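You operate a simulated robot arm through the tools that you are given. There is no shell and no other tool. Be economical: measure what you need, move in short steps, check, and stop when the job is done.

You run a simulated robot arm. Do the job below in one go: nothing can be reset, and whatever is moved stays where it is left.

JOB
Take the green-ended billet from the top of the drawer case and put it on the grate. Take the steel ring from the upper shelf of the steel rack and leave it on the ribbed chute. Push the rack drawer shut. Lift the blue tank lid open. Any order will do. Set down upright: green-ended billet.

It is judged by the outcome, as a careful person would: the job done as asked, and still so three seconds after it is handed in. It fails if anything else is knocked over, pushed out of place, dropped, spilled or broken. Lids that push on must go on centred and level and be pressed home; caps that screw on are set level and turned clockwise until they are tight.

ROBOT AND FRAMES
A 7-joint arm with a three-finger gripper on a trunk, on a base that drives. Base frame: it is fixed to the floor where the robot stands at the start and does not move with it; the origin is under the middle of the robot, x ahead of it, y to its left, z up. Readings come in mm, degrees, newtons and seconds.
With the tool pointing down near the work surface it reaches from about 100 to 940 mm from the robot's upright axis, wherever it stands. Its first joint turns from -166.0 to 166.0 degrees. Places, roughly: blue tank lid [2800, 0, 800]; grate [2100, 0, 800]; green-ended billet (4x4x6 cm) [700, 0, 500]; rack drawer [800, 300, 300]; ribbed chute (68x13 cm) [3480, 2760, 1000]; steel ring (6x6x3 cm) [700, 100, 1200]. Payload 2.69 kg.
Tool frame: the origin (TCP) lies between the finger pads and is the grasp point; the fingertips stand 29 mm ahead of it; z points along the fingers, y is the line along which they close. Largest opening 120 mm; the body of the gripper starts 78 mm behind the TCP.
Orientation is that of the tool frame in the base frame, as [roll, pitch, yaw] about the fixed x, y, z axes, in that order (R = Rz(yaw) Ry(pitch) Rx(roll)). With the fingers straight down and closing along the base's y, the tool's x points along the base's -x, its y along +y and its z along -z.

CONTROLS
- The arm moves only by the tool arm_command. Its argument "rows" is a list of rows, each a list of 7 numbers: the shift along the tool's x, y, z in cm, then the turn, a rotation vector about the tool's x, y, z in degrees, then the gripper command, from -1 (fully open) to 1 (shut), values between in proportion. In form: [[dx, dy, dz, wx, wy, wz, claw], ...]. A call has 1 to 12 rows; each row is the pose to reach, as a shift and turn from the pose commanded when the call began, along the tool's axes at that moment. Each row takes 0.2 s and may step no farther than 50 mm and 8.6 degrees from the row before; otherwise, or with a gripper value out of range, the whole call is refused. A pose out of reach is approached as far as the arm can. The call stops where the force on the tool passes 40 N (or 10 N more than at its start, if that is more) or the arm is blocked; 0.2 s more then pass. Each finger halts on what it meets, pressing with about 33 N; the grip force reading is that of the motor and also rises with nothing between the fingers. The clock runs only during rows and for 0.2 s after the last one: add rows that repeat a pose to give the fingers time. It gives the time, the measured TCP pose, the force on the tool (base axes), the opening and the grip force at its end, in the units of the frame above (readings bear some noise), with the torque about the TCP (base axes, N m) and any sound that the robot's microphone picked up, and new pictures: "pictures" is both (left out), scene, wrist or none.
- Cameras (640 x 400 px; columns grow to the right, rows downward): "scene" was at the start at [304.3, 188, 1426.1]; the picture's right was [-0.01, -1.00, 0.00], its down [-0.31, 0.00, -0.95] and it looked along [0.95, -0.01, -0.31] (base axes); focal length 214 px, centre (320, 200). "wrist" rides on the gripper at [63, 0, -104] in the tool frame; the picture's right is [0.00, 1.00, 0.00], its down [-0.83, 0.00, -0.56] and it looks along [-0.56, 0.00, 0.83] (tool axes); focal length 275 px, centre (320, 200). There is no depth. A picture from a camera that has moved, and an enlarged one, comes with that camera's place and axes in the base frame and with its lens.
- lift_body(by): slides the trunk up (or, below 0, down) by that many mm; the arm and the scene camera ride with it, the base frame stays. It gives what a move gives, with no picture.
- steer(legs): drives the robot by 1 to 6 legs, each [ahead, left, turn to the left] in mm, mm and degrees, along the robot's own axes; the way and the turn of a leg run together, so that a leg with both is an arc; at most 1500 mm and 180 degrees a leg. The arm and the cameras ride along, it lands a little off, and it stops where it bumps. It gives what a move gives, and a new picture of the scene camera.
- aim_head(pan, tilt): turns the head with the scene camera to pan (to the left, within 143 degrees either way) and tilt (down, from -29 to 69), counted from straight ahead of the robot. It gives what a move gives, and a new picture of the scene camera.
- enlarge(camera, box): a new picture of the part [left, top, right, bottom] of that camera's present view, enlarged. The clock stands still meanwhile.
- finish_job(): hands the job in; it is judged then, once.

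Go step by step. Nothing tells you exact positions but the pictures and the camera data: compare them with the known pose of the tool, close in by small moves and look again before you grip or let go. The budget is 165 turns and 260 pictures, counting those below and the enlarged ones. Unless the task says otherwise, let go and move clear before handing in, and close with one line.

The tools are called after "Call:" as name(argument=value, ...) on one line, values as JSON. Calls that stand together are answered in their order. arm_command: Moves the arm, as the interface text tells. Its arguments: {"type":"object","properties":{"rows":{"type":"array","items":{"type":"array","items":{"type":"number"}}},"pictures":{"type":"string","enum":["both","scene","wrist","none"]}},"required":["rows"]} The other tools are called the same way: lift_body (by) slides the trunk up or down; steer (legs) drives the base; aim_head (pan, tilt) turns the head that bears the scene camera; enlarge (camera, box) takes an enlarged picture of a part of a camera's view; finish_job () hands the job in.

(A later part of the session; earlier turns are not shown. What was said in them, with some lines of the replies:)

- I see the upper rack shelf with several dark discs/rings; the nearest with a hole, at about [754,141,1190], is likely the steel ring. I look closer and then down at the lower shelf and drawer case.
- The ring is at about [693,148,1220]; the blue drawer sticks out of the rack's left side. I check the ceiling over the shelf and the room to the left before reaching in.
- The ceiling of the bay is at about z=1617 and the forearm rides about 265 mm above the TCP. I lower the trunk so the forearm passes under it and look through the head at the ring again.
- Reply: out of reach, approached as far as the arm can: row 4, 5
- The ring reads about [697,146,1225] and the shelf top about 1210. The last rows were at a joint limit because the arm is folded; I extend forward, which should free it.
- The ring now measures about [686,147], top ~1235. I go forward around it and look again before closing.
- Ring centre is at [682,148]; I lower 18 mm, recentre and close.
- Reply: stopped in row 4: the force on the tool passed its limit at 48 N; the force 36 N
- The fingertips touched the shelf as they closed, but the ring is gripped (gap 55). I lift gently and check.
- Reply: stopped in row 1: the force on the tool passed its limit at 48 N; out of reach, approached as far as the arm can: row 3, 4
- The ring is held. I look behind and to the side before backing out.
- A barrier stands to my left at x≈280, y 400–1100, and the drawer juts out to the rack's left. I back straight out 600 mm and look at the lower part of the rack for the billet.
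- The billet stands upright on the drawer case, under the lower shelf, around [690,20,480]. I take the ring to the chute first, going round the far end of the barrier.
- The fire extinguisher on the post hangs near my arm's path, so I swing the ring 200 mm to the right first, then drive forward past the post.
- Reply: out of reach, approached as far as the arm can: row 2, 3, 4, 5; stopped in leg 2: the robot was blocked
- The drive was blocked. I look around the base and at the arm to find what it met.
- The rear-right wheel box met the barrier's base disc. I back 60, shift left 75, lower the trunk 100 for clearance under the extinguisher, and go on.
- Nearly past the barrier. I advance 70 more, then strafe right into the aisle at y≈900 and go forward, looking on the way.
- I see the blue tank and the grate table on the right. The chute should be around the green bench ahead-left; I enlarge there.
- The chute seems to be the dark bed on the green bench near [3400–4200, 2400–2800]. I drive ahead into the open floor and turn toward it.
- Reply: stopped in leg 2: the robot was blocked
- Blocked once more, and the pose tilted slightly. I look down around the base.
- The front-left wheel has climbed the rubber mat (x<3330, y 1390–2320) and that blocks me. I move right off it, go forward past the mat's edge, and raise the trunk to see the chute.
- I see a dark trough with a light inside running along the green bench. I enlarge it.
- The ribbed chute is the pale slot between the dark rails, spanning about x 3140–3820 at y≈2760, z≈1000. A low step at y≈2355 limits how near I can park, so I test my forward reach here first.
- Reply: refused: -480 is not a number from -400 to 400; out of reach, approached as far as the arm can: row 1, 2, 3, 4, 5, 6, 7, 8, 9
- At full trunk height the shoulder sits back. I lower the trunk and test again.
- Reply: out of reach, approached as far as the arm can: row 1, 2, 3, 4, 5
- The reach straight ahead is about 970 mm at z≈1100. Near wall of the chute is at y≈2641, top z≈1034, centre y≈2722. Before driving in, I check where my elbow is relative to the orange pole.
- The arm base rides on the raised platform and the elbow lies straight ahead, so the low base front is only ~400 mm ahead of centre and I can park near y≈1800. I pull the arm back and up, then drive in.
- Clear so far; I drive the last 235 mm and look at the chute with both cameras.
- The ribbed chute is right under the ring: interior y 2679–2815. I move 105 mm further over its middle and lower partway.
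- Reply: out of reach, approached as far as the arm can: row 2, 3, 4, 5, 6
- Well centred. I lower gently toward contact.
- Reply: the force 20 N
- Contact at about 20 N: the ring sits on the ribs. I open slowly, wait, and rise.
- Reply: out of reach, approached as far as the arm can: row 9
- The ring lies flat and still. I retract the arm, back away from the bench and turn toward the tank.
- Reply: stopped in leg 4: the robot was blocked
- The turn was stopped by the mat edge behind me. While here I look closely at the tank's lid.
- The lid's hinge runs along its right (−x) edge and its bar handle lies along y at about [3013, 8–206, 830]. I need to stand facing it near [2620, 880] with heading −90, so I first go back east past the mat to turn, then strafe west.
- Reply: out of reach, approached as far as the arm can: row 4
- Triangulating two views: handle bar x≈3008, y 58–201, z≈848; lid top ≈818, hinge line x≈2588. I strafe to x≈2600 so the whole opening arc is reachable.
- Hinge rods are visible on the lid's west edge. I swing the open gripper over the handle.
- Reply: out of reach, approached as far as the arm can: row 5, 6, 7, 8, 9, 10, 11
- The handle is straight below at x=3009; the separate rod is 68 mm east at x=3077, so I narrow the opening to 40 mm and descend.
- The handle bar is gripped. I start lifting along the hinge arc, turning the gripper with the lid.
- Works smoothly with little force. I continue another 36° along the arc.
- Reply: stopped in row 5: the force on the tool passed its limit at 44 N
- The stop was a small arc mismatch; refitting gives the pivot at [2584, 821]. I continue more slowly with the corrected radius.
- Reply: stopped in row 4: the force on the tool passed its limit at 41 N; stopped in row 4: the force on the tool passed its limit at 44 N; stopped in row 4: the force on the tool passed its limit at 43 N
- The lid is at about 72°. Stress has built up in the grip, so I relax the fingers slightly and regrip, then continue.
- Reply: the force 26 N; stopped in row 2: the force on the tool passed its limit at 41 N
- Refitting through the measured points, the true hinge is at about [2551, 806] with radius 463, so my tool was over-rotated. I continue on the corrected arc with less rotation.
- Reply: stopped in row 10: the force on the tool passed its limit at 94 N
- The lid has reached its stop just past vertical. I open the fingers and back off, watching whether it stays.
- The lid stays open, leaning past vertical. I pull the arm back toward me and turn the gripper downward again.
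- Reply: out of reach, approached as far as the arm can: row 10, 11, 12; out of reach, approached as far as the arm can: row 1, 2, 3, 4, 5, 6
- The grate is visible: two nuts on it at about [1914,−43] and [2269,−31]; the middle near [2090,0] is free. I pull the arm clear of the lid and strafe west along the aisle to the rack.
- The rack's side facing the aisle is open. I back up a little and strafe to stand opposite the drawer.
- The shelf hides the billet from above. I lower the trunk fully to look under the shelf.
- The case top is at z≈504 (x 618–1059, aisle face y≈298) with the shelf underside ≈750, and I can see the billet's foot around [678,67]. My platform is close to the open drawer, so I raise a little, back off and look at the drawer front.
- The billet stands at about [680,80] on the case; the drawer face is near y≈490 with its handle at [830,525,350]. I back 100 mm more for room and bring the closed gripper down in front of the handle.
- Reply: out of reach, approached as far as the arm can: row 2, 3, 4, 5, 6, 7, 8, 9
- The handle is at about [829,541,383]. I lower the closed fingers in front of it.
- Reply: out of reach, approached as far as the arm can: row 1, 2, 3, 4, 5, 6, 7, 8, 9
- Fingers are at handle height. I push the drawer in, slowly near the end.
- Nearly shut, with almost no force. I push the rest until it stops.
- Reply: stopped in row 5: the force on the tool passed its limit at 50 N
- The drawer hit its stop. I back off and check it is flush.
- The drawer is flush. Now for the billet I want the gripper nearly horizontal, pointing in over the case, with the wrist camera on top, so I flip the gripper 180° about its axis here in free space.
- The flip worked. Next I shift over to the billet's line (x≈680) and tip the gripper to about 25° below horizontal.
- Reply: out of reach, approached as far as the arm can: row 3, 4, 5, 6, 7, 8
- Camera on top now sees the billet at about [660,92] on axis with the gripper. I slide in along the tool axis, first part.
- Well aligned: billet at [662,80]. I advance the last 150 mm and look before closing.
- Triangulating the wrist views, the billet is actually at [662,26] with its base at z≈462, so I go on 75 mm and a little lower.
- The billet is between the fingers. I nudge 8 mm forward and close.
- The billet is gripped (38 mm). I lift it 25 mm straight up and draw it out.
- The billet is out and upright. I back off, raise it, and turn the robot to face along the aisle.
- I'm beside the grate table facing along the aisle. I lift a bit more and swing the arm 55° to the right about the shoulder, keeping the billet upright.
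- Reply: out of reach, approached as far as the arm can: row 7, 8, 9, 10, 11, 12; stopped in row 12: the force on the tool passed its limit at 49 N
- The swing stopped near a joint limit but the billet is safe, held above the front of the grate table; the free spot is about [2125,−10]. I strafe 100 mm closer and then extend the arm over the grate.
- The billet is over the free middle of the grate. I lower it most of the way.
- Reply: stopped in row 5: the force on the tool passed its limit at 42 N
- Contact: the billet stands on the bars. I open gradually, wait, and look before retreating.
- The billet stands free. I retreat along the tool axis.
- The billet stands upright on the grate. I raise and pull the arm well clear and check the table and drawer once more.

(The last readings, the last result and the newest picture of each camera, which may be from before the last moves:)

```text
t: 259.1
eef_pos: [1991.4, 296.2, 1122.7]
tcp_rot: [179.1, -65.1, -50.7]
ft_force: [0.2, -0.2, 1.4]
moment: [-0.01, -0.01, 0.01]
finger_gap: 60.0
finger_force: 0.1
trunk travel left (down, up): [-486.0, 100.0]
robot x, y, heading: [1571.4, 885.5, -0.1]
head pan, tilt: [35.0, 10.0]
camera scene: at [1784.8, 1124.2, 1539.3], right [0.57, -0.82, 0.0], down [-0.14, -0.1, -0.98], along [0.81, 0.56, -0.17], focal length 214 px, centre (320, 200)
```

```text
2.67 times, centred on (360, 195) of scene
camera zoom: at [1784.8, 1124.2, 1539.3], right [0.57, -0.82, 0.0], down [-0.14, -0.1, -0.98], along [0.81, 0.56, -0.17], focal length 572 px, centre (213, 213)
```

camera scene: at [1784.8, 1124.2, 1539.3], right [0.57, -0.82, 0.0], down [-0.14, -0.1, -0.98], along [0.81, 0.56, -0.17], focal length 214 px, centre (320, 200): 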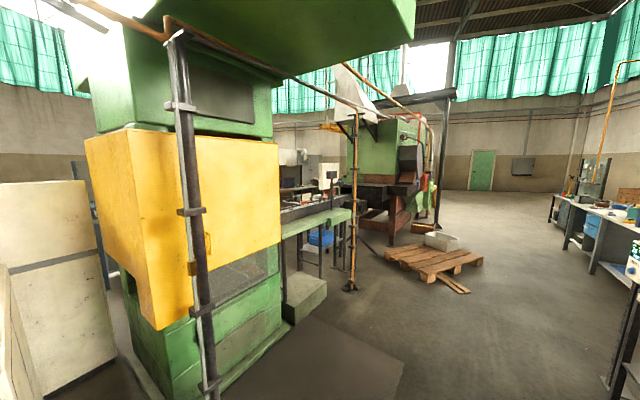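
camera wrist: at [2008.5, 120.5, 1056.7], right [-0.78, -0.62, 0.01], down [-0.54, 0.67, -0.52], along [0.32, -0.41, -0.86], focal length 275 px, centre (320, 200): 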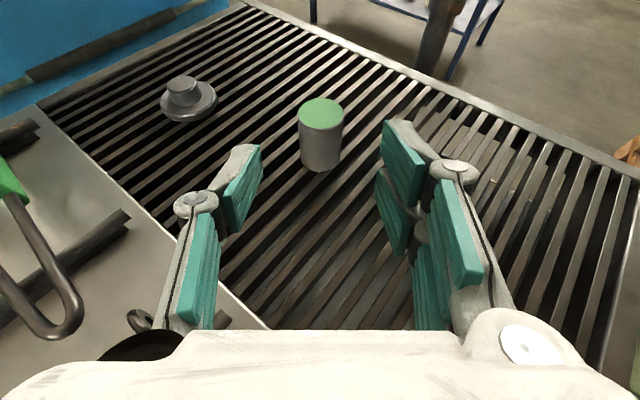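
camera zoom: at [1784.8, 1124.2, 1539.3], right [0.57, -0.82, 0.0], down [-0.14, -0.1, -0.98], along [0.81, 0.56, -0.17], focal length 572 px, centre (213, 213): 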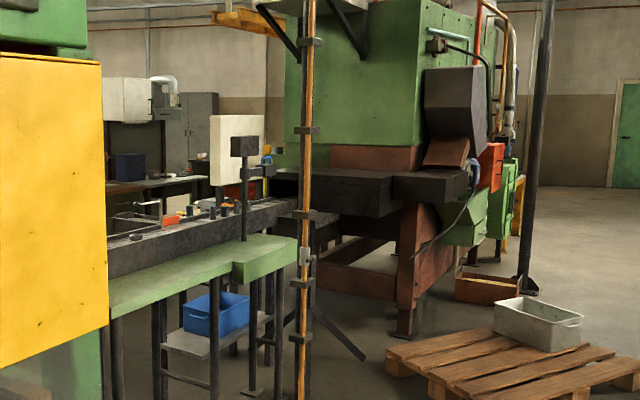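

The lid is open, the ring is still on the chute, and the arm is clear. One last wrist look at the table.

Call:
arm_command(rows=[[0, 0, 0, 0, 0, 0, 0]], pictures="wrist")

```text
t: 259.5
eef_pos: [1992.1, 295.8, 1122.9]
tcp_rot: [179.1, -65.0, -50.6]
ft_force: [0.3, 0.5, 0.5]
moment: [0.0, 0.04, 0.01]
finger_gap: 59.9
finger_force: 0.1
trunk travel left (down, up): [-486.0, 100.0]
robot x, y, heading: [1574.9, 880.2, -0.5]
head pan, tilt: [35.0, 10.0]
camera wrist: at [1948.9, 348.8, 1223.5], right [-0.78, -0.62, 0.01], down [-0.54, 0.67, -0.52], along [0.32, -0.41, -0.86], focal length 275 px, centre (320, 200)
```

wrist: 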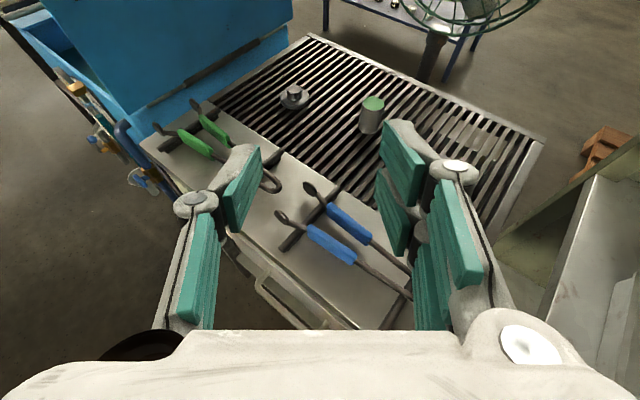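

The billet stands upright on the grate, and the tongs and nuts look untouched; I hand the job in.

Call:
finish_job()

```text
The job is handed in.
```

The ring is on the ribbed chute, the rack drawer is shut, the tank lid is open and the green-ended billet stands upright on the grate; the base brushed the barrier foot and the floor mat while driving, and neither appeared to move.
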